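You operate a simulated robot arm through the tools that you are given. There is no shell and no other tool. Be economical: measure what you need, move in short steps, check, and stop when the job is done.

The job below is to be done with a simulated two-armed robot. You get a single attempt, and the scene is never put back.

TASK
Dose 40 g of filling into the white tub and put it in the steel tray.
Fine: slide the tub under the spout; hold the doser while drawing the piston to its mark; piston down again, nothing spilt.

The check looks at the end state, three seconds after you hand in, the way a careful person would. Anything else that was tipped, shoved, dropped, spilled or broken makes it a failure.

THE ROBOT
Two 7-joint arms with two-finger parallel grippers on one trunk, on a base that drives. Base frame: it is fixed to the floor where the robot stands at the start and does not move with it; the origin is under the middle of the robot, x ahead of it, y to its left, z up. Readings come in m, degrees, newtons and seconds.
The left shoulder is at the start at [0.05, 0.177, 1.154], the right one opposite. With the tool pointing down near the work surface each hand reaches from about 0.16 to 0.7 m from the robot's upright axis, wherever it stands, measured 20 degrees to its own side. Places, roughly: piston knob [0.5, -0.4, 0.9]; steel tray inside [0.8, -0.7, 0.8]. Payload 3.43 kg a hand.
The TCP of each hand is the grasp point between the finger pads, 0.034 m short of the fingertips. In the tool frame z runs along the fingers and y along their closing line. The gripper opens to 0.128 m. The fingers are 0.024 m wide and 0.012 m thick; the gripper's body (0.048 by 0.13 m) begins 0.096 m behind the TCP.
Orientation is told as [roll, pitch, yaw] about the base's x, y, z axes, in that order, counted from this pose: with the fingers straight down and closing along the base's y, the tool's x points along the base's -x, its y along +y and its z along -z.

THE INTERFACE
- The arms move only by the tool step_arm. It takes "left_moves", "right_moves" or both (then of equal length, played together; a hand with none holds still); each is a list of rows, each a list of 3 entries, a list of its own where there are three numbers: the shift along the tool's x, y, z in mm, then the turn, a rotation vector about the tool's x, y, z in degrees, then the closure, from 0 (fully open) to 1 (shut). In form: [[[tx, ty, tz], [ax, ay, az], fingers], ...]. A call has 1 to 20 rows; each row shifts and turns the commanded pose from where the row before left it, along the tool's axes as they then stand. Rows are played at 5 a second. More than 0.05 m and 8.6 degrees between two rows, or a gripper value outside its range, and nothing of the call is played. Where a pose cannot be reached the arm comes as near as it can. A force on the tool above 90 N (or 10 N above the force at the start of the call, whichever is more), or a blocked arm, ends the call early, and 0.2 s more pass. The fingers move at their own pace (about 0.108 m/s each) and stop on an object; they squeeze with about 34 N. The grip force told is the motor's: it shows also when the fingers shut on nothing. Time passes only in rows, and 0.2 s behind the last, so rows that do not move let the fingers close. It gives the time, the measured TCP pose, the force on the tool (base axes), the opening and the grip force at its end, in the units of the frame above (readings bear some noise), with the torque about the TCP (base axes, N m) and any sound that the robot's microphone picked up.
- Cameras (640 x 400 px; columns grow to the right, rows downward): "scene" is now at [0.1504, -0.0439, 1.3315]; the picture's right is [-0.49, -0.87, 0.00], its down [-0.37, 0.21, -0.91] and it looks along [0.79, -0.45, -0.42] (base axes); focal length 256 px, centre (320, 200). "left" rides on the left gripper at [0.076, 0.011, -0.16] in its tool frame; the picture's right is [-0.15, 0.99, 0.00], its down [-0.88, -0.13, -0.46] and it looks along [-0.45, -0.07, 0.89] (tool axes); focal length 234 px, centre (320, 200). "right" rides on the right gripper at [0.076, -0.011, -0.16] in its tool frame; the picture's right is [0.15, 0.99, 0.00], its down [-0.88, 0.13, -0.46] and it looks along [-0.45, 0.07, 0.89] (tool axes); focal length 234 px, centre (320, 200). There is no depth. A picture from a camera that has moved, and an enlarged one, comes with that camera's place and axes in the base frame and with its lens.
- get_image(camera): a new picture of that camera. It takes no simulated time.
- lift_body(by): slides the trunk up (or, below 0, down) by that many m; the arms and the scene camera ride with it, the base frame stays. It gives what a move gives, with no picture.
- base_move(legs): drives the robot by 1 to 6 legs, each [ahead, turn to the left] in m and degrees, along the robot's own axes; the way and the turn of a leg run together, so that a leg with both is an arc; at most 1.5 m and 180 degrees a leg. The arms and the cameras ride along, it lands a little off, and it stops where it bumps. It gives what a move gives.
- turn_head(pan, tilt): turns the head with the scene camera to pan (to the left, within 80 degrees either way) and tilt (down, from -29 to 69), counted from straight ahead of the robot. It gives what a move gives.
- inspect(camera, box): a new picture of the part [left, top, right, bottom] of that camera's present view, enlarged. It takes no simulated time.
- close_job(): hands the job in; it is judged then, once.

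Work in short steps. Places have to be worked out from the pictures, the camera data and where the tool is seen: move nearer, look again, correct. Check each grasp and each placing, and mend what went wrong. You have 120 turns and 88 pictures in all, those below and enlarged ones among them. Open the grippers and draw the arms clear of the work before you hand the job in, unless the task says otherwise.

The tools are called by a JSON object that holds its "name" and its "arguments". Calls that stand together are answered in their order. step_arm: Moves the arms, as the interface text tells. Its arguments: {"type":"object","properties":{"left_moves":{"type":"array"},"right_moves":{"type":"array"}},"required":[]} The other tools are called the same way: lift_body (by) slides the trunk up or down; base_move (legs) drives the base; turn_head (pan, tilt) turns the head that bears the scene camera; get_image (camera) takes a picture; inspect (camera, box) takes an enlarged picture of a part of a camera's view; close_job () hands the job in.

At the start:

```text
clock: 0.0
left_tool_pos: [0.3682, -0.0551, 1.1771]
left_ee_rot: [-0.1, 0.1, 0.2]
left_wrist_force: [-0.6, 0.1, 0.5]
left_moment: [-0.06, -0.03, -0.02]
left_width: 0.1281
left_grip_force: 0.1
right_tool_pos: [0.2939, -0.4273, 1.2369]
right_ee_rot: [-0.1, 0.0, 0.1]
right_wrist_force: [0.6, 0.1, -0.5]
right_moment: [-0.03, 0.01, -0.01]
right_width: 0.1279
right_grip_force: 0.1
trunk travel left (down, up): [-0.325, 0.076]
robot x, y, heading: [-0.002, 0.0041, -0.1]
head pan, tilt: [-29.5, 25.1]
```

scene: 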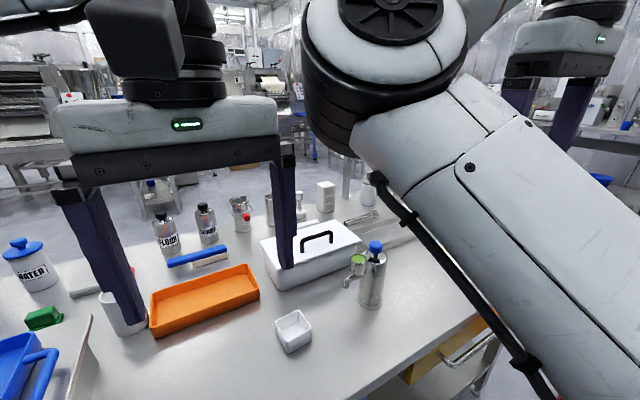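
right: 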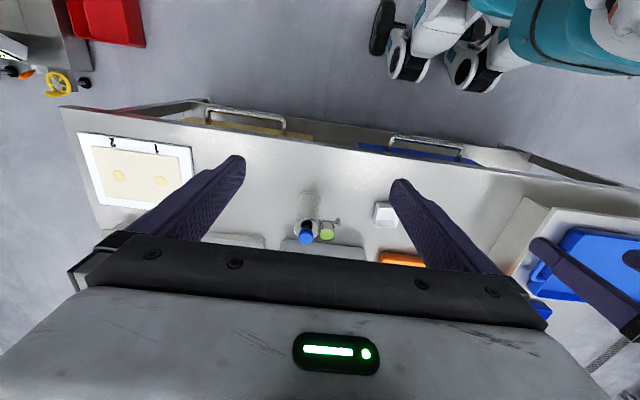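
left: 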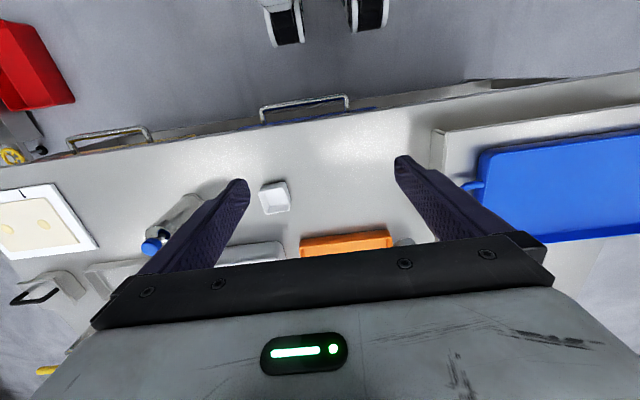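

The doser with blue knob and the white tub are in view; I enlarge the doser for details.

{"name": "inspect", "arguments": {"camera": "scene", "box": [250, 210, 410, 360]}}

{"name": "inspect", "arguments": {"camera": "right", "box": [260, 170, 420, 270]}}

```text
2.67 times, centred on (330, 285) of scene
camera zoom: at [0.1504, -0.0439, 1.3315], right [-0.49, -0.87, 0.0], down [-0.37, 0.21, -0.91], along [0.79, -0.45, -0.42], focal length 684 px, centre (293, -27)
```

zoom: 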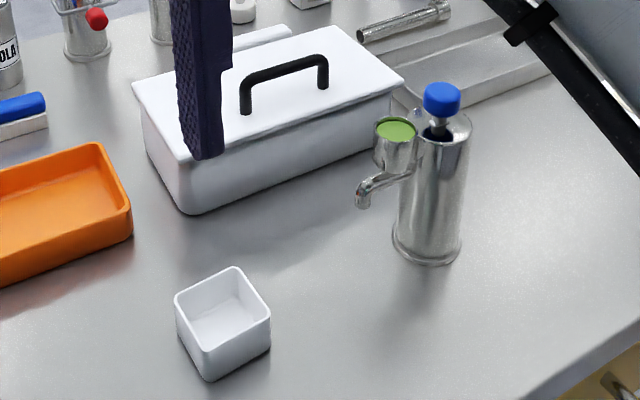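

```text
4.00 times, centred on (340, 220) of right
camera zoom: at [0.2167, -0.4398, 1.3994], right [-0.15, 0.99, 0.0], down [0.88, 0.13, 0.46], along [0.45, 0.07, -0.89], focal length 937 px, centre (240, 120)
```

zoom: 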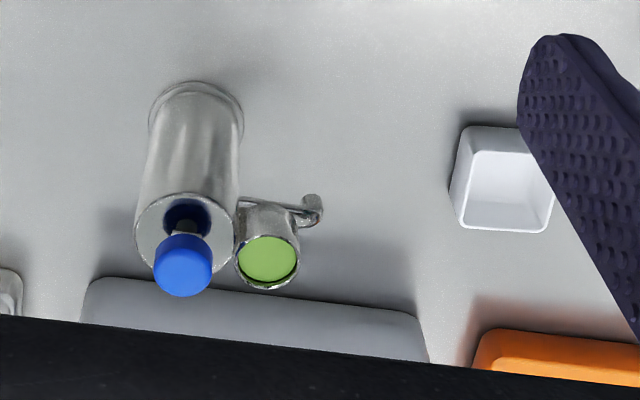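

Triangulating: doser axis ≈(0.536,-0.424), table z≈0.776, knob top ≈0.96, spout tip ≈(0.54,-0.34,0.867), tub ≈(0.53,-0.197). I bring the left hand above the tub and turn it so it closes along x.

{"name": "step_arm", "arguments": {"left_moves": [[[-32, -28, 28], [0, 0, 0], 0], [[-32, -28, 28], [0, 0, 0], 0], [[-32, -28, 28], [0, 0, 0], 0], [[-32, -28, 28], [0, 0, 0], 0], [[-32, -28, 28], [0, 0, 0], 0], [[0, 0, 0], [0, 0, 8.2], 0], [[0, 0, 0], [0, 0, 8.2], 0], [[0, 0, 0], [0, 0, 8.2], 0], [[0, 0, 0], [0, 0, 8.2], 0], [[0, 0, 0], [0, 0, 8.2], 0], [[0, 0, 0], [0, 0, 8.2], 0], [[0, 0, 0], [0, 0, 8.2], 0], [[0, 0, 0], [0, 0, 8.2], 0], [[0, 0, 0], [0, 0, 8.2], 0], [[0, 0, 0], [0, 0, 8.2], 0], [[0, 0, 0], [0, 0, 8], 0]]}}

{"name": "get_image", "arguments": {"camera": "left"}}

{"name": "get_image", "arguments": {"camera": "scene"}}

```text
refused: row 1 steps farther than a row can; nothing moved
```

```text
82 pictures are left
camera left: at [0.2924, -0.0433, 1.3364], right [0.15, 0.99, 0.0], down [0.88, -0.13, 0.45], along [0.45, -0.07, -0.89], focal length 234 px, centre (320, 200)
```

left: 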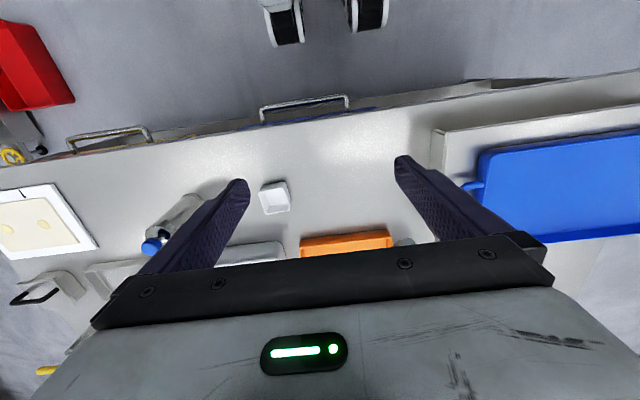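

```text
81 pictures are left
camera scene: at [0.1504, -0.0439, 1.3315], right [-0.49, -0.87, 0.0], down [-0.37, 0.21, -0.91], along [0.79, -0.45, -0.42], focal length 256 px, centre (320, 200)
```

scene: 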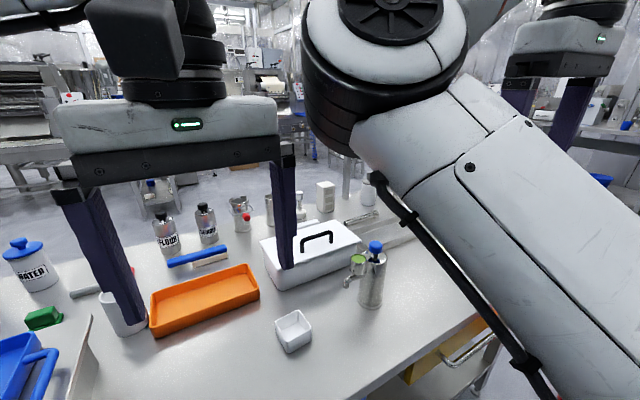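

The row was slightly too long (51 mm); I repeat with smaller rows.

{"name": "step_arm", "arguments": {"left_moves": [[[-28, -24, 24], [0, 0, 0], 0], [[-28, -24, 24], [0, 0, 0], 0], [[-28, -24, 24], [0, 0, 0], 0], [[-28, -24, 24], [0, 0, 0], 0], [[-28, -24, 24], [0, 0, 0], 0], [[-28, -24, 24], [0, 0, 0], 0], [[0, 0, 0], [0, 0, 8.2], 0], [[0, 0, 0], [0, 0, 8.2], 0], [[0, 0, 0], [0, 0, 8.2], 0], [[0, 0, 0], [0, 0, 8.2], 0], [[0, 0, 0], [0, 0, 8.2], 0], [[0, 0, 0], [0, 0, 8.2], 0], [[0, 0, 0], [0, 0, 8.2], 0], [[0, 0, 0], [0, 0, 8.2], 0], [[0, 0, 0], [0, 0, 8.2], 0], [[0, 0, 0], [0, 0, 8.2], 0], [[0, 0, 0], [0, 0, 8], 0]]}}

```text
clock: 3.6
left_tool_pos: [0.4378, -0.1083, 1.0506]
left_ee_rot: [0.0, 0.1, -68.2]
left_wrist_force: [0.8, -1.3, -0.1]
left_moment: [0.04, 0.0, 0.02]
left_width: 0.1277
left_grip_force: 0.1
left hand out of reach, approached as far as the arm can: row 4, 5, 6, 13, 14, 15, 16, 17
right_tool_pos: [0.2936, -0.4287, 1.2383]
right_ee_rot: [0.0, 0.0, 0.0]
right_wrist_force: [0.5, -0.2, 0.4]
right_moment: [0.02, 0.01, 0.01]
right_width: 0.1284
right_grip_force: 0.2
trunk travel left (down, up): [-0.325, 0.076]
robot x, y, heading: [0.002, -0.0004, 0.2]
head pan, tilt: [-29.5, 25.1]
```

The tub is too far cross-body for the left arm, so I shift the robot to about y=-0.40 to have the doser straight ahead (back, turn, drive, turn, forward).

{"name": "base_move", "arguments": {"legs": [[-0.12, 0], [0, -90], [0.4, 0], [0, 90], [0.12, 0]]}}

{"name": "turn_head", "arguments": {"pan": 0, "tilt": 35}}

{"name": "get_image", "arguments": {"camera": "scene"}}

```text
clock: 15.5
left_tool_pos: [0.4295, -0.5079, 1.0506]
left_ee_rot: [-0.2, -0.1, -68.4]
left_wrist_force: [-0.2, -0.8, -0.3]
left_moment: [0.0, 0.07, -0.02]
left_width: 0.128
left_grip_force: 0.1
right_tool_pos: [0.2836, -0.8284, 1.2384]
right_ee_rot: [-0.2, -0.1, -0.3]
right_wrist_force: [-0.7, 0.0, 0.0]
right_moment: [0.0, 0.05, 0.01]
right_width: 0.1279
right_grip_force: 0.0
trunk travel left (down, up): [-0.325, 0.076]
robot x, y, heading: [-0.0084, -0.3935, -0.3]
head pan, tilt: [-29.5, 25.1]
```

```text
clock: 16.4
left_tool_pos: [0.4299, -0.5084, 1.0516]
left_ee_rot: [0.0, -0.1, -68.4]
left_wrist_force: [0.5, 0.5, 0.6]
left_moment: [0.02, -0.01, 0.02]
left_width: 0.1281
left_grip_force: 0.2
right_tool_pos: [0.283, -0.8282, 1.2394]
right_ee_rot: [0.0, 0.1, -0.3]
right_wrist_force: [0.0, 0.4, 0.1]
right_moment: [0.01, 0.02, 0.02]
right_width: 0.1281
right_grip_force: 0.0
trunk travel left (down, up): [-0.325, 0.076]
robot x, y, heading: [-0.0076, -0.3996, -0.4]
head pan, tilt: [0.0, 35.0]
```

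```text
80 pictures are left
camera scene: at [0.1495, -0.398, 1.3158], right [-0.01, -1.0, 0.0], down [-0.57, 0.0, -0.82], along [0.82, 0.0, -0.57], focal length 256 px, centre (320, 200)
```

scene: 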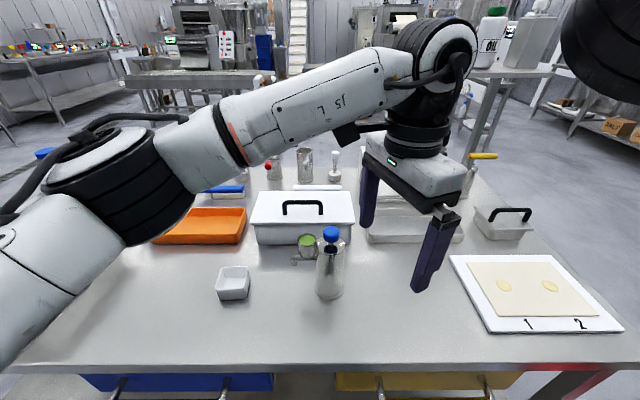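

The steel tray is at about (0.8,-0.7) behind. I bring the left hand over the tub at safe height and finish the yaw.

{"name": "step_arm", "arguments": {"left_moves": [[[35, 27.7, 0], [0, 0, 0], 0], [[35, 27.7, 0], [0, 0, 0], 0], [[35, 27.7, 0], [0, 0, 0], 0], [[35, 27.7, 0], [0, 0, 0], 0], [[35, 27.7, 0], [0, 0, 0], 0], [[35, 27.7, 0], [0, 0, 0], 0], [[35, 27.7, 0], [0, 0, 0], 0], [[0, 0, 0], [0, 0, 7.2], 0], [[0, 0, 0], [0, 0, 7.2], 0], [[0, 0, 0], [0, 0, 7.2], 0]]}}

{"name": "get_image", "arguments": {"camera": "left"}}

{"name": "get_image", "arguments": {"camera": "scene"}}

```text
clock: 18.6
left_tool_pos: [0.4394, -0.4423, 1.0521]
left_ee_rot: [0.0, -0.1, -68.2]
left_wrist_force: [-0.2, -0.1, 0.8]
left_moment: [-0.02, -0.03, 0.03]
left_width: 0.1281
left_grip_force: 0.2
left hand out of reach, approached as far as the arm can: row 1, 2, 3, 4, 5, 6, 7, 8, 9, 10
right_tool_pos: [0.283, -0.8273, 1.2389]
right_ee_rot: [-0.1, 0.0, -0.3]
right_wrist_force: [-0.7, -0.9, -0.4]
right_moment: [0.01, -0.02, 0.02]
right_width: 0.1279
right_grip_force: 0.1
trunk travel left (down, up): [-0.325, 0.076]
robot x, y, heading: [-0.0084, -0.401, -0.3]
head pan, tilt: [0.0, 35.0]
```

```text
79 pictures are left
camera left: at [0.4214, -0.3664, 1.2126], right [0.97, 0.23, 0.0], down [0.21, -0.87, 0.46], along [0.11, -0.44, -0.89], focal length 234 px, centre (320, 200)
```

left: 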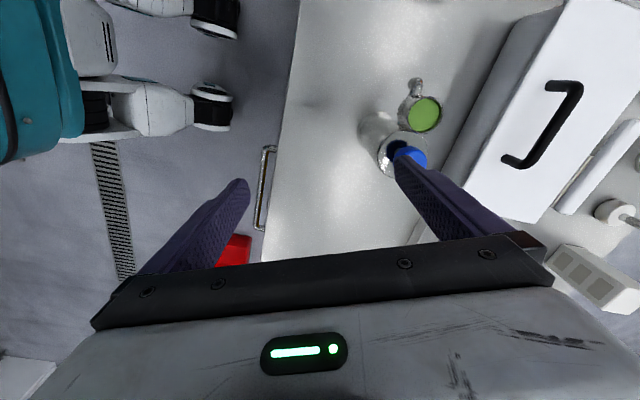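

```text
78 pictures are left
camera scene: at [0.1495, -0.3979, 1.3158], right [0.0, -1.0, 0.0], down [-0.57, 0.0, -0.82], along [0.82, 0.0, -0.57], focal length 256 px, centre (320, 200)
```

scene: 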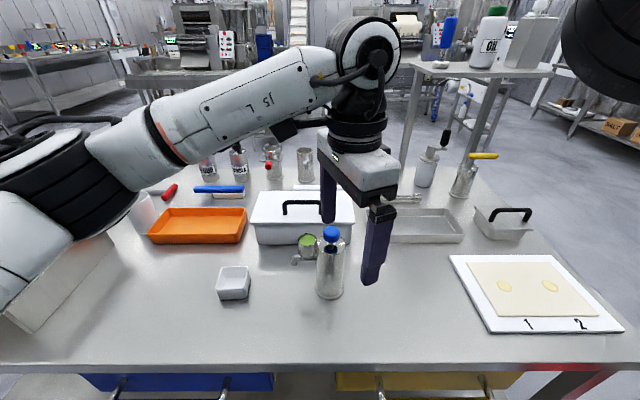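

The wrist seems to be at a limit with this yaw. I turn the hand back to yaw 0 and move towards the tub there.

{"name": "step_arm", "arguments": {"left_moves": [[[0, 0, 0], [0, 0, -8.5], 0], [[0, 0, 0], [0, 0, -8.5], 0], [[0, 0, 0], [0, 0, -8.5], 0], [[0, 0, 0], [0, 0, -8.5], 0], [[0, 0, 0], [0, 0, -8.5], 0], [[0, 0, 0], [0, 0, -8.5], 0], [[0, 0, 0], [0, 0, -8.5], 0], [[0, 0, 0], [0, 0, -8.5], 0]]}}

{"name": "lift_body", "arguments": {"by": -0.05}}

```text
clock: 20.4
left_tool_pos: [0.4384, -0.4423, 1.0501]
left_ee_rot: [-0.1, 0.1, -0.1]
left_wrist_force: [0.3, 0.1, 0.0]
left_moment: [-0.04, 0.0, -0.01]
left_width: 0.1274
left_grip_force: 0.1
right_tool_pos: [0.2828, -0.827, 1.2393]
right_ee_rot: [-0.1, 0.0, -0.3]
right_wrist_force: [-0.2, 0.7, 0.4]
right_moment: [-0.02, -0.01, -0.01]
right_width: 0.1283
right_grip_force: 0.0
trunk travel left (down, up): [-0.325, 0.076]
robot x, y, heading: [-0.0041, -0.4012, -0.4]
head pan, tilt: [0.0, 35.0]
```

```text
clock: 21.3
left_tool_pos: [0.4386, -0.4428, 1.0011]
left_ee_rot: [-0.1, 0.1, -0.2]
left_wrist_force: [-0.2, 0.0, -0.3]
left_moment: [0.0, 0.0, -0.07]
left_width: 0.1281
left_grip_force: 0.0
right_tool_pos: [0.2837, -0.8292, 1.1884]
right_ee_rot: [-0.1, 0.1, -0.3]
right_wrist_force: [0.4, -0.5, -1.2]
right_moment: [-0.01, 0.0, 0.01]
right_width: 0.1279
right_grip_force: 0.0
trunk travel left (down, up): [-0.275, 0.126]
robot x, y, heading: [-0.0058, -0.4019, -0.4]
head pan, tilt: [0.0, 35.0]
```

Now I move left along +y to over the tub and try yaw +90 instead.

{"name": "step_arm", "arguments": {"left_moves": [[[0, 49, 0], [0, 0, 0], 0], [[0, 49, 0], [0, 0, 0], 0], [[0, 49, 0], [0, 0, 0], 0], [[0, 49, 0], [0, 0, 0], 0], [[0, 49, 0], [0, 0, 0], 0], [[-40, 0, 0], [0, 0, 0], 0], [[-40, 0, 0], [0, 0, 0], 0], [[0, 0, 0], [0, 0, -8.2], 0], [[0, 0, 0], [0, 0, -8.2], 0], [[0, 0, 0], [0, 0, -8.2], 0], [[0, 0, 0], [0, 0, -8.2], 0], [[0, 0, 0], [0, 0, -8.2], 0], [[0, 0, 0], [0, 0, -8.2], 0], [[0, 0, 0], [0, 0, -8.2], 0], [[0, 0, 0], [0, 0, -8.2], 0], [[0, 0, 0], [0, 0, -8.2], 0], [[0, 0, 0], [0, 0, -8.2], 0], [[0, 0, 0], [0, 0, -8], 0]]}}

{"name": "get_image", "arguments": {"camera": "left"}}

```text
clock: 25.1
left_tool_pos: [0.5194, -0.1966, 1.0003]
left_ee_rot: [0.0, 0.1, 89.9]
left_wrist_force: [-0.4, -0.6, 0.3]
left_moment: [0.02, -0.02, -0.02]
left_width: 0.1281
left_grip_force: 0.0
right_tool_pos: [0.2832, -0.8279, 1.1884]
right_ee_rot: [-0.1, -0.1, -0.3]
right_wrist_force: [-0.1, 0.7, 0.1]
right_moment: [-0.04, -0.01, 0.0]
right_width: 0.1282
right_grip_force: 0.0
trunk travel left (down, up): [-0.275, 0.126]
robot x, y, heading: [-0.0079, -0.3996, -0.4]
head pan, tilt: [0.0, 35.0]
```

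```text
77 pictures are left
camera left: at [0.5081, -0.2724, 1.1609], right [-0.99, 0.15, 0.0], down [0.13, 0.88, 0.45], along [0.07, 0.45, -0.89], focal length 234 px, centre (320, 200)
```

left: 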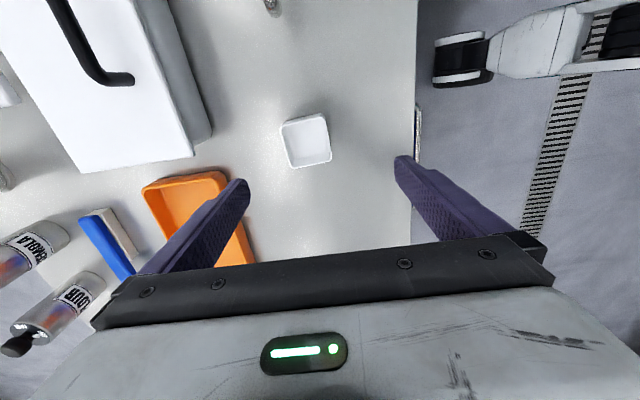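

Yaw +90 works. Tub centre ≈(0.54,-0.199), aligned with base axes. I tilt the hand 33° so it points toward -y and down, and descend partway.

{"name": "step_arm", "arguments": {"left_moves": [[[0, 0, 0], [0, 8.3, 0], 0], [[0, 0, 0], [0, 8.3, 0], 0], [[0, 0, 0], [0, 8.3, 0], 0], [[0, 0, 0], [0, 8.3, 0], 0], [[-24.4, -6.7, 23.9], [0, 0, 0], 0], [[-24.4, -6.7, 23.9], [0, 0, 0], 0], [[-24.4, -6.7, 23.9], [0, 0, 0], 0]]}}

{"name": "get_image", "arguments": {"camera": "left"}}

{"name": "get_image", "arguments": {"camera": "scene"}}

```text
clock: 26.7
left_tool_pos: [0.5395, -0.1735, 0.9018]
left_ee_rot: [0.0, 33.3, 89.8]
left_wrist_force: [0.4, -0.3, 0.0]
left_moment: [-0.06, -0.01, 0.0]
left_width: 0.128
left_grip_force: 0.1
right_tool_pos: [0.2834, -0.8282, 1.1889]
right_ee_rot: [-0.1, -0.1, -0.3]
right_wrist_force: [-0.5, 0.1, -0.5]
right_moment: [0.01, -0.01, -0.03]
right_width: 0.128
right_grip_force: 0.0
trunk travel left (down, up): [-0.275, 0.126]
robot x, y, heading: [-0.0099, -0.4003, -0.3]
head pan, tilt: [0.0, 35.0]
```

```text
76 pictures are left
camera left: at [0.5286, -0.1488, 1.0773], right [-0.99, 0.13, -0.08], down [0.13, 0.99, -0.1], along [0.07, -0.11, -0.99], focal length 234 px, centre (320, 200)
```

left: 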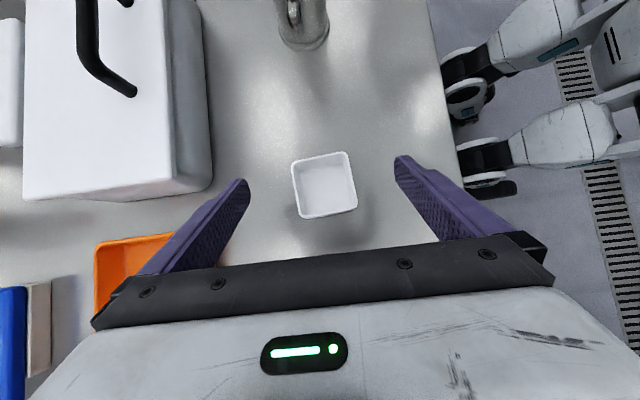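

```text
75 pictures are left
camera scene: at [0.1496, -0.3978, 1.2658], right [0.0, -1.0, 0.0], down [-0.57, 0.0, -0.82], along [0.82, 0.0, -0.57], focal length 256 px, centre (320, 200)
```

scene: 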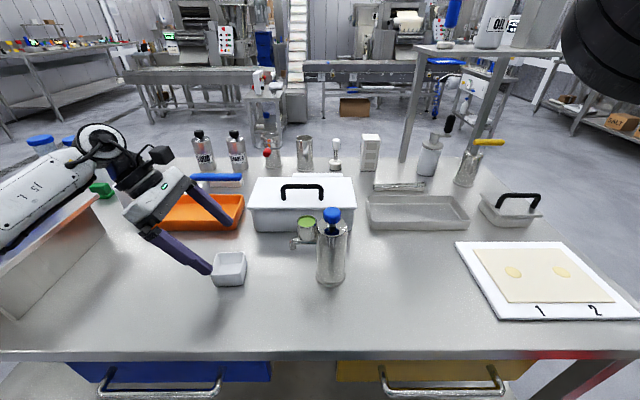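

The tub is centred between the fingers (≈(0.54,-0.196)). I descend to TCP z≈0.826 and close on it.

{"name": "step_arm", "arguments": {"left_moves": [[[-20.5, -0.3, 31.8], [0, 0, 0], 0], [[-20.5, -0.3, 31.8], [0, 0, 0], 0], [[0, 0, 0], [0, 0, 0], 0.3], [[0, 0, 0], [0, 0, 0], 0.4]]}}

{"name": "inspect", "arguments": {"camera": "scene", "box": [140, 200, 300, 300]}}

{"name": "get_image", "arguments": {"camera": "left"}}

```text
clock: 27.7
left_tool_pos: [0.5403, -0.1763, 0.8244]
left_ee_rot: [0.0, 33.3, 89.8]
left_wrist_force: [0.2, 0.0, -0.2]
left_moment: [-0.01, 0.01, -0.01]
left_width: 0.0768
left_grip_force: 0.0
right_tool_pos: [0.2837, -0.828, 1.1893]
right_ee_rot: [-0.1, 0.0, -0.2]
right_wrist_force: [0.6, 0.7, 0.0]
right_moment: [0.0, 0.02, -0.02]
right_width: 0.1282
right_grip_force: 0.0
trunk travel left (down, up): [-0.275, 0.126]
robot x, y, heading: [-0.0092, -0.399, -0.4]
head pan, tilt: [0.0, 35.0]
```

```text
4.00 times, centred on (220, 250) of scene
camera zoom: at [0.1495, -0.3979, 1.2658], right [0.0, -1.0, 0.0], down [-0.57, 0.0, -0.82], along [0.82, 0.0, -0.57], focal length 1025 px, centre (720, 0)
```

zoom: 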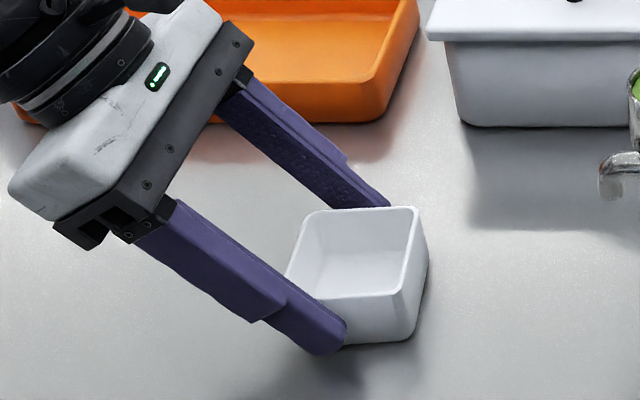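

```text
73 pictures are left
camera left: at [0.5293, -0.1513, 1.0011], right [-0.99, 0.13, -0.08], down [0.13, 0.99, -0.1], along [0.07, -0.11, -0.99], focal length 234 px, centre (320, 200)
```

left: 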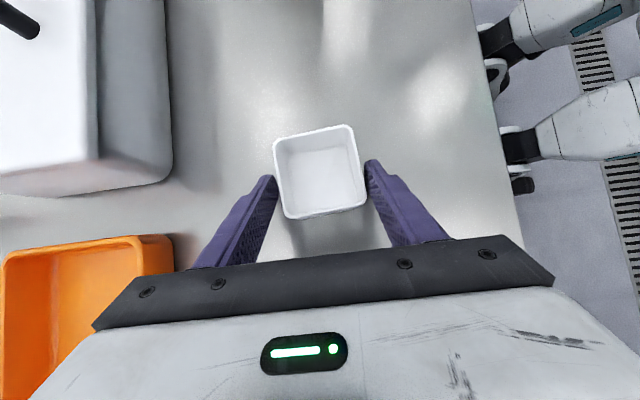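

The fingers flank the tub's near half nicely. Close the grip and look at the doser up close from here.

{"name": "step_arm", "arguments": {"left_moves": [[[0, 0, 0], [0, 0, 0], 0.6], [[0, 0, 0], [0, 0, 0], 0.6]]}}

{"name": "inspect", "arguments": {"camera": "scene", "box": [270, 200, 366, 296]}}

```text
clock: 28.3
left_tool_pos: [0.5412, -0.1767, 0.8254]
left_ee_rot: [0.1, 33.3, 89.8]
left_wrist_force: [0.1, 0.1, -0.5]
left_moment: [0.01, -0.01, 0.0]
left_width: 0.0649
left_grip_force: 33.8
right_tool_pos: [0.2829, -0.829, 1.1882]
right_ee_rot: [0.0, 0.0, -0.4]
right_wrist_force: [-0.2, -1.0, 0.6]
right_moment: [-0.02, 0.0, 0.01]
right_width: 0.1277
right_grip_force: 0.1
trunk travel left (down, up): [-0.275, 0.126]
robot x, y, heading: [-0.0089, -0.3965, -0.2]
head pan, tilt: [0.0, 35.0]
```

```text
4.17 times, centred on (318, 248) of scene
camera zoom: at [0.1495, -0.3979, 1.2658], right [0.0, -1.0, 0.0], down [-0.57, 0.0, -0.82], along [0.82, 0.0, -0.57], focal length 1068 px, centre (328, 0)
```

zoom: 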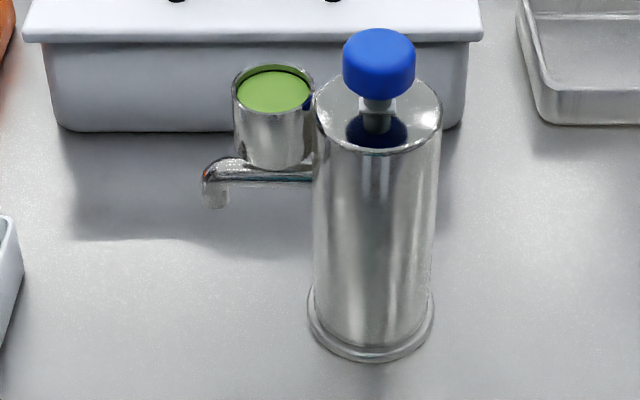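

Spout outlet ≈(0.541,-0.340,0.862); tub centre now y≈-0.194. I slide it 145 mm in -y along the table.

{"name": "step_arm", "arguments": {"left_moves": [[[24.3, 0, 15.9], [0, 0, 0], 0.6], [[24.3, 0, 15.9], [0, 0, 0], 0.6], [[24.3, 0, 15.9], [0, 0, 0], 0.6], [[24.3, 0, 15.9], [0, 0, 0], 0.6], [[12.1, 0, 7.9], [0, 0, 0], 0.6], [[12.1, 0, 7.9], [0, 0, 0], 0.6]]}}

{"name": "inspect", "arguments": {"camera": "scene", "box": [240, 200, 368, 300]}}

{"name": "get_image", "arguments": {"camera": "left"}}

```text
clock: 29.7
left_tool_pos: [0.5416, -0.3213, 0.825]
left_ee_rot: [0.0, 33.4, 89.7]
left_wrist_force: [-0.3, 0.2, 0.1]
left_moment: [0.0, -0.02, 0.0]
left_width: 0.0648
left_grip_force: 33.3
right_tool_pos: [0.2831, -0.8284, 1.1886]
right_ee_rot: [0.0, 0.0, -0.3]
right_wrist_force: [-0.3, 0.3, -0.4]
right_moment: [0.02, -0.01, -0.01]
right_width: 0.1279
right_grip_force: 0.0
trunk travel left (down, up): [-0.275, 0.126]
robot x, y, heading: [-0.0072, -0.4002, -0.4]
head pan, tilt: [0.0, 35.0]
```

```text
4.00 times, centred on (304, 250) of scene
camera zoom: at [0.1495, -0.3981, 1.2658], right [-0.01, -1.0, 0.0], down [-0.57, 0.0, -0.82], along [0.82, 0.0, -0.57], focal length 1025 px, centre (384, 0)
```

zoom: 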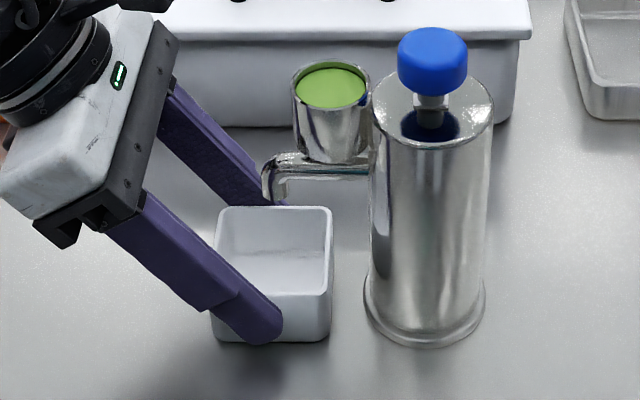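

```text
70 pictures are left
camera left: at [0.5295, -0.2968, 1.001], right [-0.99, 0.13, -0.08], down [0.13, 0.99, -0.1], along [0.07, -0.11, -0.99], focal length 234 px, centre (320, 200)
```

left: 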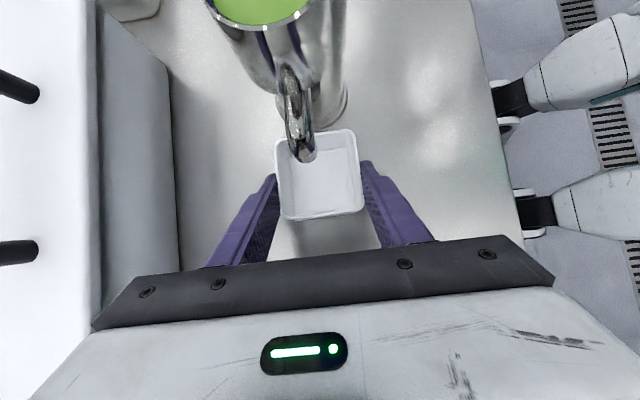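

Tub centre ≈(0.542,-0.338) is nearly right beneath the outlet (≈0.546,-0.340). I nudge 4 mm in x, release, withdraw back and up, and straighten the hand.

{"name": "step_arm", "arguments": {"left_moves": [[[0, -4, 0], [0, 0, 0], 0.6], [[0, 0, 0], [0, 0, 0], 0.3], [[0, 0, 0], [0, 0, 0], 0.1], [[0, 0, 0], [0, 0, 0], 0.1], [[0, 0, -40], [0, 0, 0], 0.1], [[0, 0, -40], [0, 0, 0], 0.1], [[0, 0, -40], [0, 0, 0], 0.1], [[18.3, 0, -27.9], [0, 0, 0], 0.1], [[18.3, 0, -27.9], [0, 0, 0], 0.1], [[18.3, 0, -27.9], [0, 0, 0], 0.1], [[18.3, 0, -27.9], [0, 0, 0], 0.1], [[0, 0, 0], [0, -8.3, 0], 0.1], [[0, 0, 0], [0, -8.3, 0], 0.1], [[0, 0, 0], [0, -8.3, 0], 0.1], [[0, 0, 0], [0, -8.3, 0], 0.1]]}}

{"name": "get_image", "arguments": {"camera": "left"}}

```text
clock: 32.9
left_tool_pos: [0.5453, -0.255, 1.0584]
left_ee_rot: [-0.1, -0.1, 89.8]
left_wrist_force: [0.6, -0.6, -0.7]
left_moment: [0.04, -0.02, 0.0]
left_width: 0.1152
left_grip_force: 0.1
right_tool_pos: [0.2831, -0.8279, 1.188]
right_ee_rot: [-0.1, 0.0, -0.3]
right_wrist_force: [-0.1, -0.8, 0.3]
right_moment: [0.0, -0.02, 0.0]
right_width: 0.1281
right_grip_force: 0.2
trunk travel left (down, up): [-0.275, 0.126]
robot x, y, heading: [-0.011, -0.3975, -0.4]
head pan, tilt: [0.0, 35.0]
```

```text
69 pictures are left
camera left: at [0.5322, -0.3308, 1.2191], right [-0.99, 0.15, 0.0], down [0.13, 0.88, 0.46], along [0.07, 0.45, -0.89], focal length 234 px, centre (320, 200)
```

left: 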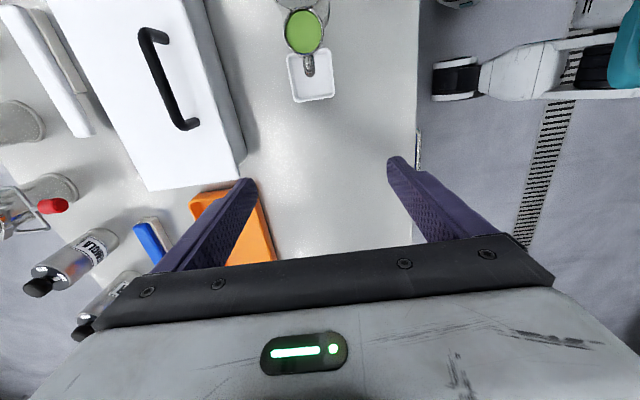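

The tub stays under the spout. Next, the right hand: yaw -90 at height, then I'll tilt it toward +y to come at the doser body from the right.

{"name": "step_arm", "arguments": {"right_moves": [[[-40, 0, 20], [0, 0, 0], 0], [[-40, 0, 20], [0, 0, 0], 0], [[-40, 0, 20], [0, 0, 0], 0], [[-40, 0, 20], [0, 0, 0], 0], [[-40, 0, 20], [0, 0, 0], 0], [[0, 0, 0], [0, 0, 8.2], 0], [[0, 0, 0], [0, 0, 8.2], 0], [[0, 0, 0], [0, 0, 8.2], 0], [[0, 0, 0], [0, 0, 8.2], 0], [[0, 0, 0], [0, 0, 8.2], 0], [[0, 0, 0], [0, 0, 8.2], 0], [[0, 0, 0], [0, 0, 8.2], 0], [[0, 0, 0], [0, 0, 8.2], 0], [[0, 0, 0], [0, 0, 8.2], 0], [[0, 0, 0], [0, 0, 8.2], 0], [[0, 0, 0], [0, 0, 8], 0]]}}

```text
clock: 36.3
left_tool_pos: [0.5438, -0.2559, 1.0589]
left_ee_rot: [0.0, 0.2, 89.8]
left_wrist_force: [-1.0, 0.2, 0.5]
left_moment: [-0.06, 0.0, 0.01]
left_width: 0.1151
left_grip_force: 0.0
right_tool_pos: [0.3246, -0.8588, 1.0525]
right_ee_rot: [0.1, -0.1, -90.3]
right_wrist_force: [1.1, 0.2, 0.1]
right_moment: [-0.03, -0.01, 0.03]
right_width: 0.1278
right_grip_force: 0.0
right hand out of reach, approached as far as the arm can: row 12, 13, 14, 15, 16
trunk travel left (down, up): [-0.275, 0.126]
robot x, y, heading: [-0.0106, -0.3989, -0.1]
head pan, tilt: [0.0, 35.0]
```

Yaw reached with the position a bit off. I move toward (0.50,-0.68,1.0).

{"name": "step_arm", "arguments": {"right_moves": [[[30, 29, 8], [0, 0, 0], 0], [[30, 29, 8], [0, 0, 0], 0], [[30, 29, 8], [0, 0, 0], 0], [[30, 29, 8], [0, 0, 0], 0], [[30, 29, 8], [0, 0, 0], 0], [[30, 29, 8], [0, 0, 0], 0]]}}

```text
clock: 37.7
left_tool_pos: [0.5441, -0.2552, 1.0596]
left_ee_rot: [0.0, 0.0, 89.8]
left_wrist_force: [0.0, 0.3, 0.6]
left_moment: [0.0, 0.01, -0.01]
left_width: 0.1151
left_grip_force: 0.1
right_tool_pos: [0.3134, -0.8086, 1.0109]
right_ee_rot: [0.4, 0.0, -91.2]
right_wrist_force: [-1.4, 0.8, 0.1]
right_moment: [-0.01, 0.01, 0.02]
right_width: 0.1279
right_grip_force: 0.1
right hand out of reach, approached as far as the arm can: row 1, 2, 3, 4, 5, 6
trunk travel left (down, up): [-0.275, 0.126]
robot x, y, heading: [-0.0071, -0.398, -0.5]
head pan, tilt: [0.0, 35.0]
```

Stuck in a bad branch; I go back to yaw 0, then move to the mirror of the left hand's good pose and rotate there.

{"name": "step_arm", "arguments": {"right_moves": [[[0, 0, 0], [0, 0, -8.3], 0], [[0, 0, 0], [0, 0, -8.3], 0], [[0, 0, 0], [0, 0, -8.3], 0], [[0, 0, 0], [0, 0, -8.3], 0], [[0, 0, 0], [0, 0, -8.3], 0], [[0, 0, 0], [0, 0, -8.3], 0], [[0, 0, 0], [0, 0, -8.3], 0], [[0, 0, 0], [0, 0, -8.3], 0], [[0, 0, 0], [0, 0, -8.3], 0], [[0, 0, 0], [0, 0, -8.3], 0], [[0, 0, 0], [0, 0, -8.2], 0]]}}

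```text
clock: 40.1
left_tool_pos: [0.5446, -0.256, 1.0577]
left_ee_rot: [0.0, 0.2, 89.8]
left_wrist_force: [-0.4, -0.3, -0.1]
left_moment: [0.0, 0.03, -0.01]
left_width: 0.1153
left_grip_force: 0.0
right_tool_pos: [0.3137, -0.8108, 1.009]
right_ee_rot: [-0.2, 0.0, 0.2]
right_wrist_force: [0.3, -1.2, -0.2]
right_moment: [-0.01, 0.0, 0.01]
right_width: 0.1282
right_grip_force: 0.0
trunk travel left (down, up): [-0.275, 0.126]
robot x, y, heading: [-0.0089, -0.3995, -0.2]
head pan, tilt: [0.0, 35.0]
```

{"name": "step_arm", "arguments": {"right_moves": [[[-34.4, 34, 0], [0, 0, 0], 0], [[-34.4, 34, 0], [0, 0, 0], 0], [[-34.4, 34, 0], [0, 0, 0], 0], [[-34.4, 34, 0], [0, 0, 0], 0], [[-34.4, 34, 0], [0, 0, 0], 0], [[-34.4, 34, 0], [0, 0, 0], 0]]}}

```text
clock: 41.5
left_tool_pos: [0.5441, -0.2553, 1.0581]
left_ee_rot: [0.0, 0.0, 89.8]
left_wrist_force: [0.2, 0.0, -0.4]
left_moment: [0.02, 0.02, -0.01]
left_width: 0.1153
left_grip_force: 0.0
right_tool_pos: [0.4833, -0.7694, 1.0152]
right_ee_rot: [-0.1, 0.1, -0.2]
right_wrist_force: [0.3, 0.6, 0.0]
right_moment: [0.0, 0.0, -0.01]
right_width: 0.1281
right_grip_force: 0.0
right hand out of reach, approached as far as the arm can: row 1, 2, 3, 4, 5, 6
trunk travel left (down, up): [-0.275, 0.126]
robot x, y, heading: [-0.0086, -0.3977, -0.4]
head pan, tilt: [0.0, 35.0]
```

I look at the right arm's configuration.

{"name": "turn_head", "arguments": {"pan": -35, "tilt": 30}}

{"name": "get_image", "arguments": {"camera": "scene"}}

```text
clock: 42.5
left_tool_pos: [0.5441, -0.2545, 1.0593]
left_ee_rot: [-0.1, 0.1, 89.7]
left_wrist_force: [0.3, 1.2, -0.5]
left_moment: [0.0, 0.02, 0.02]
left_width: 0.1152
left_grip_force: 0.0
right_tool_pos: [0.4827, -0.7704, 1.0179]
right_ee_rot: [0.0, -0.1, -0.2]
right_wrist_force: [0.1, 0.7, 0.5]
right_moment: [-0.03, 0.03, 0.02]
right_width: 0.1281
right_grip_force: 0.1
trunk travel left (down, up): [-0.275, 0.126]
robot x, y, heading: [-0.0073, -0.4012, -0.4]
head pan, tilt: [-35.0, 30.0]
```

```text
68 pictures are left
camera scene: at [0.1353, -0.4497, 1.2736], right [-0.58, -0.82, 0.0], down [-0.41, 0.29, -0.87], along [0.71, -0.5, -0.5], focal length 256 px, centre (320, 200)
```

scene: 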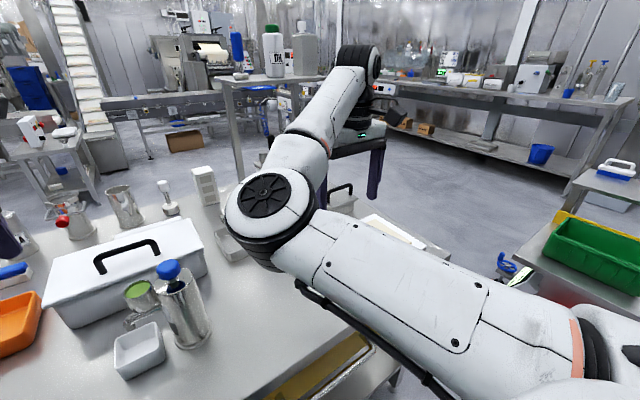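

The right elbow is folded inward, which blocks the approach from the right. I'll back the robot off from the table and swing the right arm around a loop (front→side→low→front) so the elbow comes outward/up.

{"name": "base_move", "arguments": {"legs": [[-0.35, 0]]}}

{"name": "lift_body", "arguments": {"by": 0.12}}

{"name": "step_arm", "arguments": {"right_moves": [[[18.8, -43, 0], [0, 0, 5.6], 0], [[18.8, -43, 0], [0, 0, 5.6], 0], [[18.8, -43, 0], [0, 0, 5.6], 0], [[18.8, -43, 0], [0, 0, 5.6], 0], [[18.8, -43, 0], [0, 0, 5.6], 0], [[18.8, -43, 0], [0, 0, 5.6], 0], [[18.8, -43, 0], [0, 0, 5.6], 0], [[18.8, -43, 0], [0, 0, 5.6], 0], [[18.8, -43, 0], [0, 0, 5.6], 0], [[18.8, -43, 0], [0, 0, 5.6], 0], [[18.8, -43, 0], [0, 0, 5.6], 0], [[18.8, -43, 0], [0, 0, 5.6], 0]]}}

```text
clock: 44.8
left_tool_pos: [0.1989, -0.2525, 1.0596]
left_ee_rot: [0.0, 0.1, 90.0]
left_wrist_force: [-0.5, -0.5, 0.0]
left_moment: [0.04, 0.0, 0.01]
left_width: 0.1153
left_grip_force: 0.0
right_tool_pos: [0.1394, -0.7666, 1.0172]
right_ee_rot: [0.0, 0.0, 0.0]
right_wrist_force: [0.1, 0.1, 0.3]
right_moment: [-0.03, -0.02, 0.0]
right_width: 0.1281
right_grip_force: 0.2
trunk travel left (down, up): [-0.275, 0.126]
robot x, y, heading: [-0.3539, -0.3969, -0.1]
head pan, tilt: [-35.0, 30.0]
```

```text
clock: 46.3
left_tool_pos: [0.1992, -0.2514, 1.1777]
left_ee_rot: [0.0, 0.0, 90.0]
left_wrist_force: [0.0, 0.5, 0.0]
left_moment: [0.01, -0.01, 0.04]
left_width: 0.115
left_grip_force: 0.0
right_tool_pos: [0.1397, -0.768, 1.1365]
right_ee_rot: [0.0, 0.0, -0.1]
right_wrist_force: [0.4, 0.3, 0.2]
right_moment: [0.0, 0.0, -0.01]
right_width: 0.128
right_grip_force: 0.1
trunk travel left (down, up): [-0.395, 0.006]
robot x, y, heading: [-0.3496, -0.399, -0.2]
head pan, tilt: [-35.0, 30.0]
```

```text
clock: 48.9
left_tool_pos: [0.1976, -0.2522, 1.1795]
left_ee_rot: [-0.1, 0.1, 90.0]
left_wrist_force: [-1.3, 0.0, 0.4]
left_moment: [0.04, -0.02, 0.0]
left_width: 0.1151
left_grip_force: 0.0
right_tool_pos: [-0.296, -1.0778, 1.1356]
right_ee_rot: [0.1, 0.0, -67.2]
right_wrist_force: [-0.7, -0.1, -1.1]
right_moment: [0.03, -0.01, 0.0]
right_width: 0.1278
right_grip_force: 0.0
trunk travel left (down, up): [-0.395, 0.006]
robot x, y, heading: [-0.354, -0.4016, 0.2]
head pan, tilt: [-35.0, 30.0]
```

Phase 1 went cleanly. Phase 2: lower the hand beside the robot.

{"name": "step_arm", "arguments": {"right_moves": [[[10, 5, 45], [0, 0, 0], 0], [[10, 5, 45], [0, 0, 0], 0], [[10, 5, 45], [0, 0, 0], 0], [[12, 5, 45], [0, 0, 0], 0], [[12, 5, 45], [0, 0, 0], 0], [[15, 6, 45], [0, 0, 0], 0], [[15, 6, 45], [0, 0, 0], 0], [[15, 6, 45], [0, 0, 0], 0], [[15, 6, 45], [0, 0, 0], 0], [[15, 6, 45], [0, 0, 0], 0]]}}

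{"name": "turn_head", "arguments": {"pan": -75, "tilt": 40}}

{"name": "get_image", "arguments": {"camera": "scene"}}

```text
clock: 51.1
left_tool_pos: [0.1989, -0.2516, 1.178]
left_ee_rot: [0.0, 0.1, 90.2]
left_wrist_force: [-0.5, 0.4, 0.3]
left_moment: [-0.02, 0.0, -0.03]
left_width: 0.115
left_grip_force: 0.0
right_tool_pos: [-0.2918, -0.9345, 0.6879]
right_ee_rot: [0.1, -0.2, -67.1]
right_wrist_force: [0.7, -0.7, 0.1]
right_moment: [0.01, -0.01, 0.01]
right_width: 0.128
right_grip_force: 0.0
trunk travel left (down, up): [-0.395, 0.006]
robot x, y, heading: [-0.3528, -0.3967, -0.1]
head pan, tilt: [-35.0, 30.0]
```

```text
clock: 52.2
left_tool_pos: [0.1991, -0.2509, 1.1787]
left_ee_rot: [0.1, 0.0, 90.0]
left_wrist_force: [0.1, 0.6, -0.6]
left_moment: [0.04, 0.03, 0.01]
left_width: 0.1155
left_grip_force: 0.0
right_tool_pos: [-0.292, -0.9352, 0.6879]
right_ee_rot: [-0.1, -0.1, -67.2]
right_wrist_force: [0.0, 0.3, 0.0]
right_moment: [0.03, 0.02, -0.01]
right_width: 0.1281
right_grip_force: 0.0
trunk travel left (down, up): [-0.395, 0.006]
robot x, y, heading: [-0.3517, -0.3961, -0.1]
head pan, tilt: [-75.0, 40.0]
```

```text
67 pictures are left
camera scene: at [-0.261, -0.4784, 1.3783], right [-0.97, -0.26, 0.0], down [-0.17, 0.62, -0.77], along [0.2, -0.74, -0.64], focal length 256 px, centre (320, 200)
```

scene: 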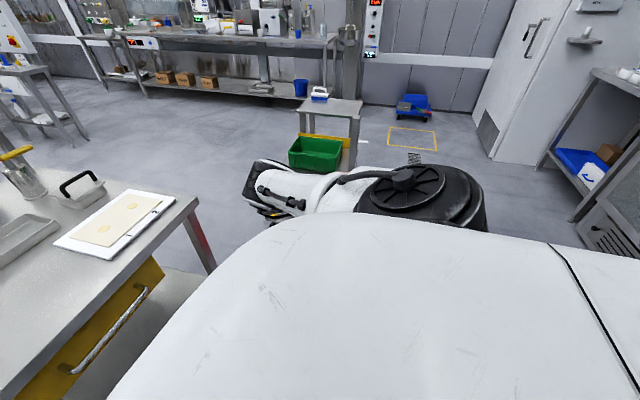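

Phase 3: bring the hand forward in front of the robot (still short of the table).

{"name": "step_arm", "arguments": {"right_moves": [[[0, 39, -21.7], [0, 0, 0], 0], [[0, 39, -21.7], [0, 0, 0], 0], [[0, 39, -21.7], [0, 0, 0], 0], [[0, 39, -21.7], [0, 0, 0], 0], [[0, 39, -21.7], [0, 0, 0], 0], [[0, 39, -21.7], [0, 0, 0], 0], [[0, 39, -21.7], [0, 0, 0], 0], [[0, 39, -21.7], [0, 0, 0], 0], [[0, 39, -21.7], [0, 0, 0], 0], [[0, 39, -21.7], [0, 0, 0], 0], [[0, 39, -21.7], [0, 0, 0], 0], [[0, 39, -21.7], [0, 0, 0], 0]]}}

{"name": "turn_head", "arguments": {"pan": -40, "tilt": 35}}

{"name": "get_image", "arguments": {"camera": "scene"}}

```text
clock: 54.8
left_tool_pos: [0.1985, -0.2527, 1.1786]
left_ee_rot: [-0.1, 0.1, 90.0]
left_wrist_force: [-0.1, -0.2, 0.2]
left_moment: [0.0, 0.02, 0.0]
left_width: 0.1151
left_grip_force: 0.1
right_tool_pos: [0.0795, -0.7992, 0.9348]
right_ee_rot: [1.2, 0.5, -68.0]
right_wrist_force: [0.5, -0.2, 0.2]
right_moment: [0.04, 0.02, 0.0]
right_width: 0.1281
right_grip_force: 0.0
right hand out of reach, approached as far as the arm can: row 11, 12
trunk travel left (down, up): [-0.395, 0.006]
robot x, y, heading: [-0.3491, -0.3984, 0.2]
head pan, tilt: [-75.0, 40.0]
```

```text
clock: 55.8
left_tool_pos: [0.1996, -0.2521, 1.1788]
left_ee_rot: [0.1, 0.2, 89.9]
left_wrist_force: [-0.8, 0.6, 0.5]
left_moment: [-0.01, 0.03, 0.03]
left_width: 0.1157
left_grip_force: 0.0
right_tool_pos: [0.0774, -0.8004, 0.9344]
right_ee_rot: [0.8, 0.2, -68.1]
right_wrist_force: [0.4, 0.6, -0.4]
right_moment: [0.0, 0.01, 0.02]
right_width: 0.1277
right_grip_force: 0.0
trunk travel left (down, up): [-0.395, 0.006]
robot x, y, heading: [-0.352, -0.4015, 0.2]
head pan, tilt: [-40.0, 35.0]
```

```text
66 pictures are left
camera scene: at [-0.2157, -0.453, 1.3858], right [-0.64, -0.77, 0.0], down [-0.44, 0.37, -0.82], along [0.63, -0.53, -0.57], focal length 256 px, centre (320, 200)
```

scene: 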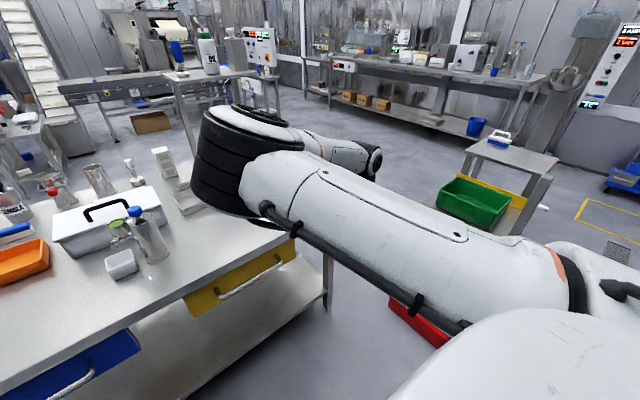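

The elbow went from inward-down to inward-up: the loop works. I repeat it for another part-turn (out to the side, higher this time).

{"name": "step_arm", "arguments": {"right_moves": [[[-9.2, -38, -25], [0, 0, 0], 0], [[-9.2, -38, -25], [0, 0, 0], 0], [[-9.2, -38, -25], [0, 0, 0], 0], [[-9.2, -38, -25], [0, 0, 0], 0], [[-9.2, -38, -25], [0, 0, 0], 0], [[-9.2, -38, -25], [0, 0, 0], 0], [[-9.2, -38, -25], [0, 0, 0], 0], [[-9.2, -38, -25], [0, 0, 0], 0], [[-9.2, -38, -25], [0, 0, 0], 0], [[-9.2, -38, -25], [0, 0, 0], 0], [[-9.2, -38, -25], [0, 0, 0], 0], [[-9.2, -38, -25], [0, 0, 0], 0]]}}

{"name": "step_arm", "arguments": {"right_moves": [[[8, 3, 47], [0, 0, 0], 0], [[8, 3, 47], [0, 0, 0], 0], [[8, 3, 47], [0, 0, 0], 0], [[10, 4, 47], [0, 0, 0], 0], [[10, 4, 47], [0, 0, 0], 0], [[12, 5, 47], [0, 0, 0], 0], [[12, 5, 47], [0, 0, 0], 0], [[14, 5, 47], [0, 0, 0], 0], [[14, 5, 47], [0, 0, 0], 0], [[14, 5, 47], [0, 0, 0], 0], [[14, 5, 47], [0, 0, 0], 0], [[14, 5, 47], [0, 0, 0], 0], [[14, 5, 47], [0, 0, 0], 0]]}}

```text
clock: 58.4
left_tool_pos: [0.1992, -0.2523, 1.1793]
left_ee_rot: [-0.1, 0.1, 90.1]
left_wrist_force: [0.0, -0.8, -0.3]
left_moment: [0.0, 0.01, 0.02]
left_width: 0.115
left_grip_force: 0.2
right_tool_pos: [-0.2978, -1.0686, 1.2322]
right_ee_rot: [0.0, 0.0, -67.0]
right_wrist_force: [0.5, -0.5, -0.7]
right_moment: [0.01, -0.02, -0.01]
right_width: 0.1283
right_grip_force: 0.0
trunk travel left (down, up): [-0.395, 0.006]
robot x, y, heading: [-0.3544, -0.3985, 0.2]
head pan, tilt: [-40.0, 35.0]
```

```text
clock: 61.2
left_tool_pos: [0.2012, -0.2512, 1.178]
left_ee_rot: [0.0, 0.3, 90.0]
left_wrist_force: [0.3, -0.4, -0.2]
left_moment: [-0.03, 0.02, 0.01]
left_width: 0.1152
left_grip_force: 0.1
right_tool_pos: [-0.3015, -0.9077, 0.6193]
right_ee_rot: [0.1, -0.1, -67.2]
right_wrist_force: [-0.4, -0.2, 0.2]
right_moment: [0.0, 0.03, -0.02]
right_width: 0.1281
right_grip_force: 0.0
trunk travel left (down, up): [-0.395, 0.006]
robot x, y, heading: [-0.3545, -0.3964, 0.0]
head pan, tilt: [-40.0, 35.0]
```

{"name": "step_arm", "arguments": {"right_moves": [[[3, 38, -8], [0, 0, 0], 0], [[3, 38, -8], [0, 0, 0], 0], [[3, 38, -8], [0, 0, 0], 0], [[3, 38, -12], [0, 0, 0], 0], [[3, 38, -12], [0, 0, 0], 0], [[3, 38, -15], [0, 0, 0], 0], [[3, 38, -20], [0, 0, 0], 0], [[3, 38, -25], [0, 0, 0], 0], [[3, 38, -25], [0, 0, 0], 0], [[3, 38, -25], [0, 0, 0], 0], [[3, 38, -25], [0, 0, 0], 0], [[3, 38, -25], [0, 0, 0], 0]]}}

{"name": "get_image", "arguments": {"camera": "scene"}}

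```text
clock: 63.8
left_tool_pos: [0.1995, -0.251, 1.1784]
left_ee_rot: [0.1, 0.1, 90.1]
left_wrist_force: [0.0, 0.6, -0.2]
left_moment: [-0.02, 0.01, -0.01]
left_width: 0.1154
left_grip_force: 0.0
right_tool_pos: [0.0548, -0.7261, 0.8187]
right_ee_rot: [0.3, 0.2, -68.5]
right_wrist_force: [-1.0, 0.0, -0.3]
right_moment: [0.01, -0.04, 0.0]
right_width: 0.1283
right_grip_force: 0.1
right hand out of reach, approached as far as the arm can: row 11, 12
trunk travel left (down, up): [-0.395, 0.006]
robot x, y, heading: [-0.3516, -0.3942, -0.0]
head pan, tilt: [-40.0, 35.0]
```

```text
65 pictures are left
camera scene: at [-0.2159, -0.4524, 1.3859], right [-0.64, -0.77, 0.0], down [-0.44, 0.37, -0.82], along [0.63, -0.53, -0.57], focal length 256 px, centre (320, 200)
```

scene: 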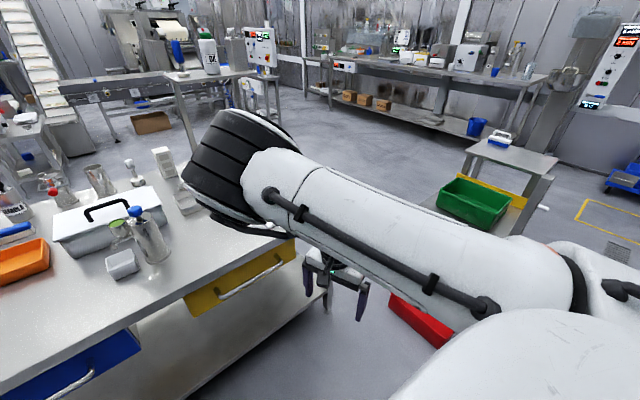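

Elbow is now more upward. One more, larger loop: raise in front, swing out right, drop, and come forward low.

{"name": "step_arm", "arguments": {"right_moves": [[[0, 0, -45], [0, 0, 0], 0], [[0, 0, -45], [0, 0, 0], 0], [[0, 0, -45], [0, 0, 0], 0], [[0, 0, -45], [0, 0, 0], 0], [[0, 0, -45], [0, 0, 0], 0], [[0, 0, -45], [0, 0, 0], 0], [[0, 0, -45], [0, 0, 0], 0], [[0, 0, -45], [0, 0, 0], 0], [[0, 0, -45], [0, 0, 0], 0], [[0, 0, -45], [0, 0, 0], 0]]}}

{"name": "step_arm", "arguments": {"right_moves": [[[-17, -41.7, 0], [0, 0, 0], 0], [[-17, -41.7, 0], [0, 0, 0], 0], [[-17, -41.7, 0], [0, 0, 0], 0], [[-17, -41.7, 0], [0, 0, 0], 0], [[-17, -41.7, 0], [0, 0, 0], 0], [[-17, -41.7, 0], [0, 0, 0], 0], [[-17, -41.7, 0], [0, 0, 0], 0], [[-17, -41.7, 0], [0, 0, 0], 0], [[-17, -41.7, 0], [0, 0, 0], 0], [[-17, -41.7, 0], [0, 0, 0], 0], [[-17, -41.7, 0], [0, 0, 0], 0]]}}

{"name": "get_image", "arguments": {"camera": "scene"}}

```text
clock: 66.0
left_tool_pos: [0.1991, -0.2517, 1.1788]
left_ee_rot: [-0.1, 0.2, 90.0]
left_wrist_force: [0.5, -0.5, 0.4]
left_moment: [0.02, -0.03, -0.01]
left_width: 0.1152
left_grip_force: 0.2
right_tool_pos: [-0.0167, -0.8313, 1.2218]
right_ee_rot: [2.7, 2.7, -69.7]
right_wrist_force: [0.4, -0.4, -0.3]
right_moment: [0.0, -0.05, 0.0]
right_width: 0.1281
right_grip_force: 0.1
right hand out of reach, approached as far as the arm can: row 1, 2, 3, 4, 5, 6, 7, 8, 9
trunk travel left (down, up): [-0.395, 0.006]
robot x, y, heading: [-0.352, -0.3937, -0.2]
head pan, tilt: [-40.0, 35.0]
```

```text
clock: 68.4
left_tool_pos: [0.1979, -0.2525, 1.1789]
left_ee_rot: [-0.2, 0.1, 90.0]
left_wrist_force: [-0.5, 0.1, -0.5]
left_moment: [0.0, -0.02, 0.0]
left_width: 0.115
left_grip_force: 0.1
right_tool_pos: [-0.3612, -1.1684, 1.2206]
right_ee_rot: [0.1, 0.0, -67.2]
right_wrist_force: [0.0, 0.1, 0.2]
right_moment: [0.02, -0.01, -0.01]
right_width: 0.128
right_grip_force: 0.0
trunk travel left (down, up): [-0.395, 0.006]
robot x, y, heading: [-0.3548, -0.3938, -0.2]
head pan, tilt: [-40.0, 35.0]
```

```text
64 pictures are left
camera scene: at [-0.2172, -0.4537, 1.386], right [-0.64, -0.77, 0.0], down [-0.44, 0.37, -0.82], along [0.63, -0.53, -0.57], focal length 256 px, centre (320, 200)
```

scene: 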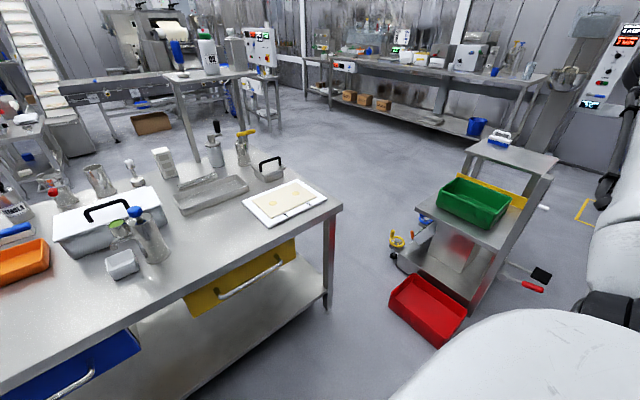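

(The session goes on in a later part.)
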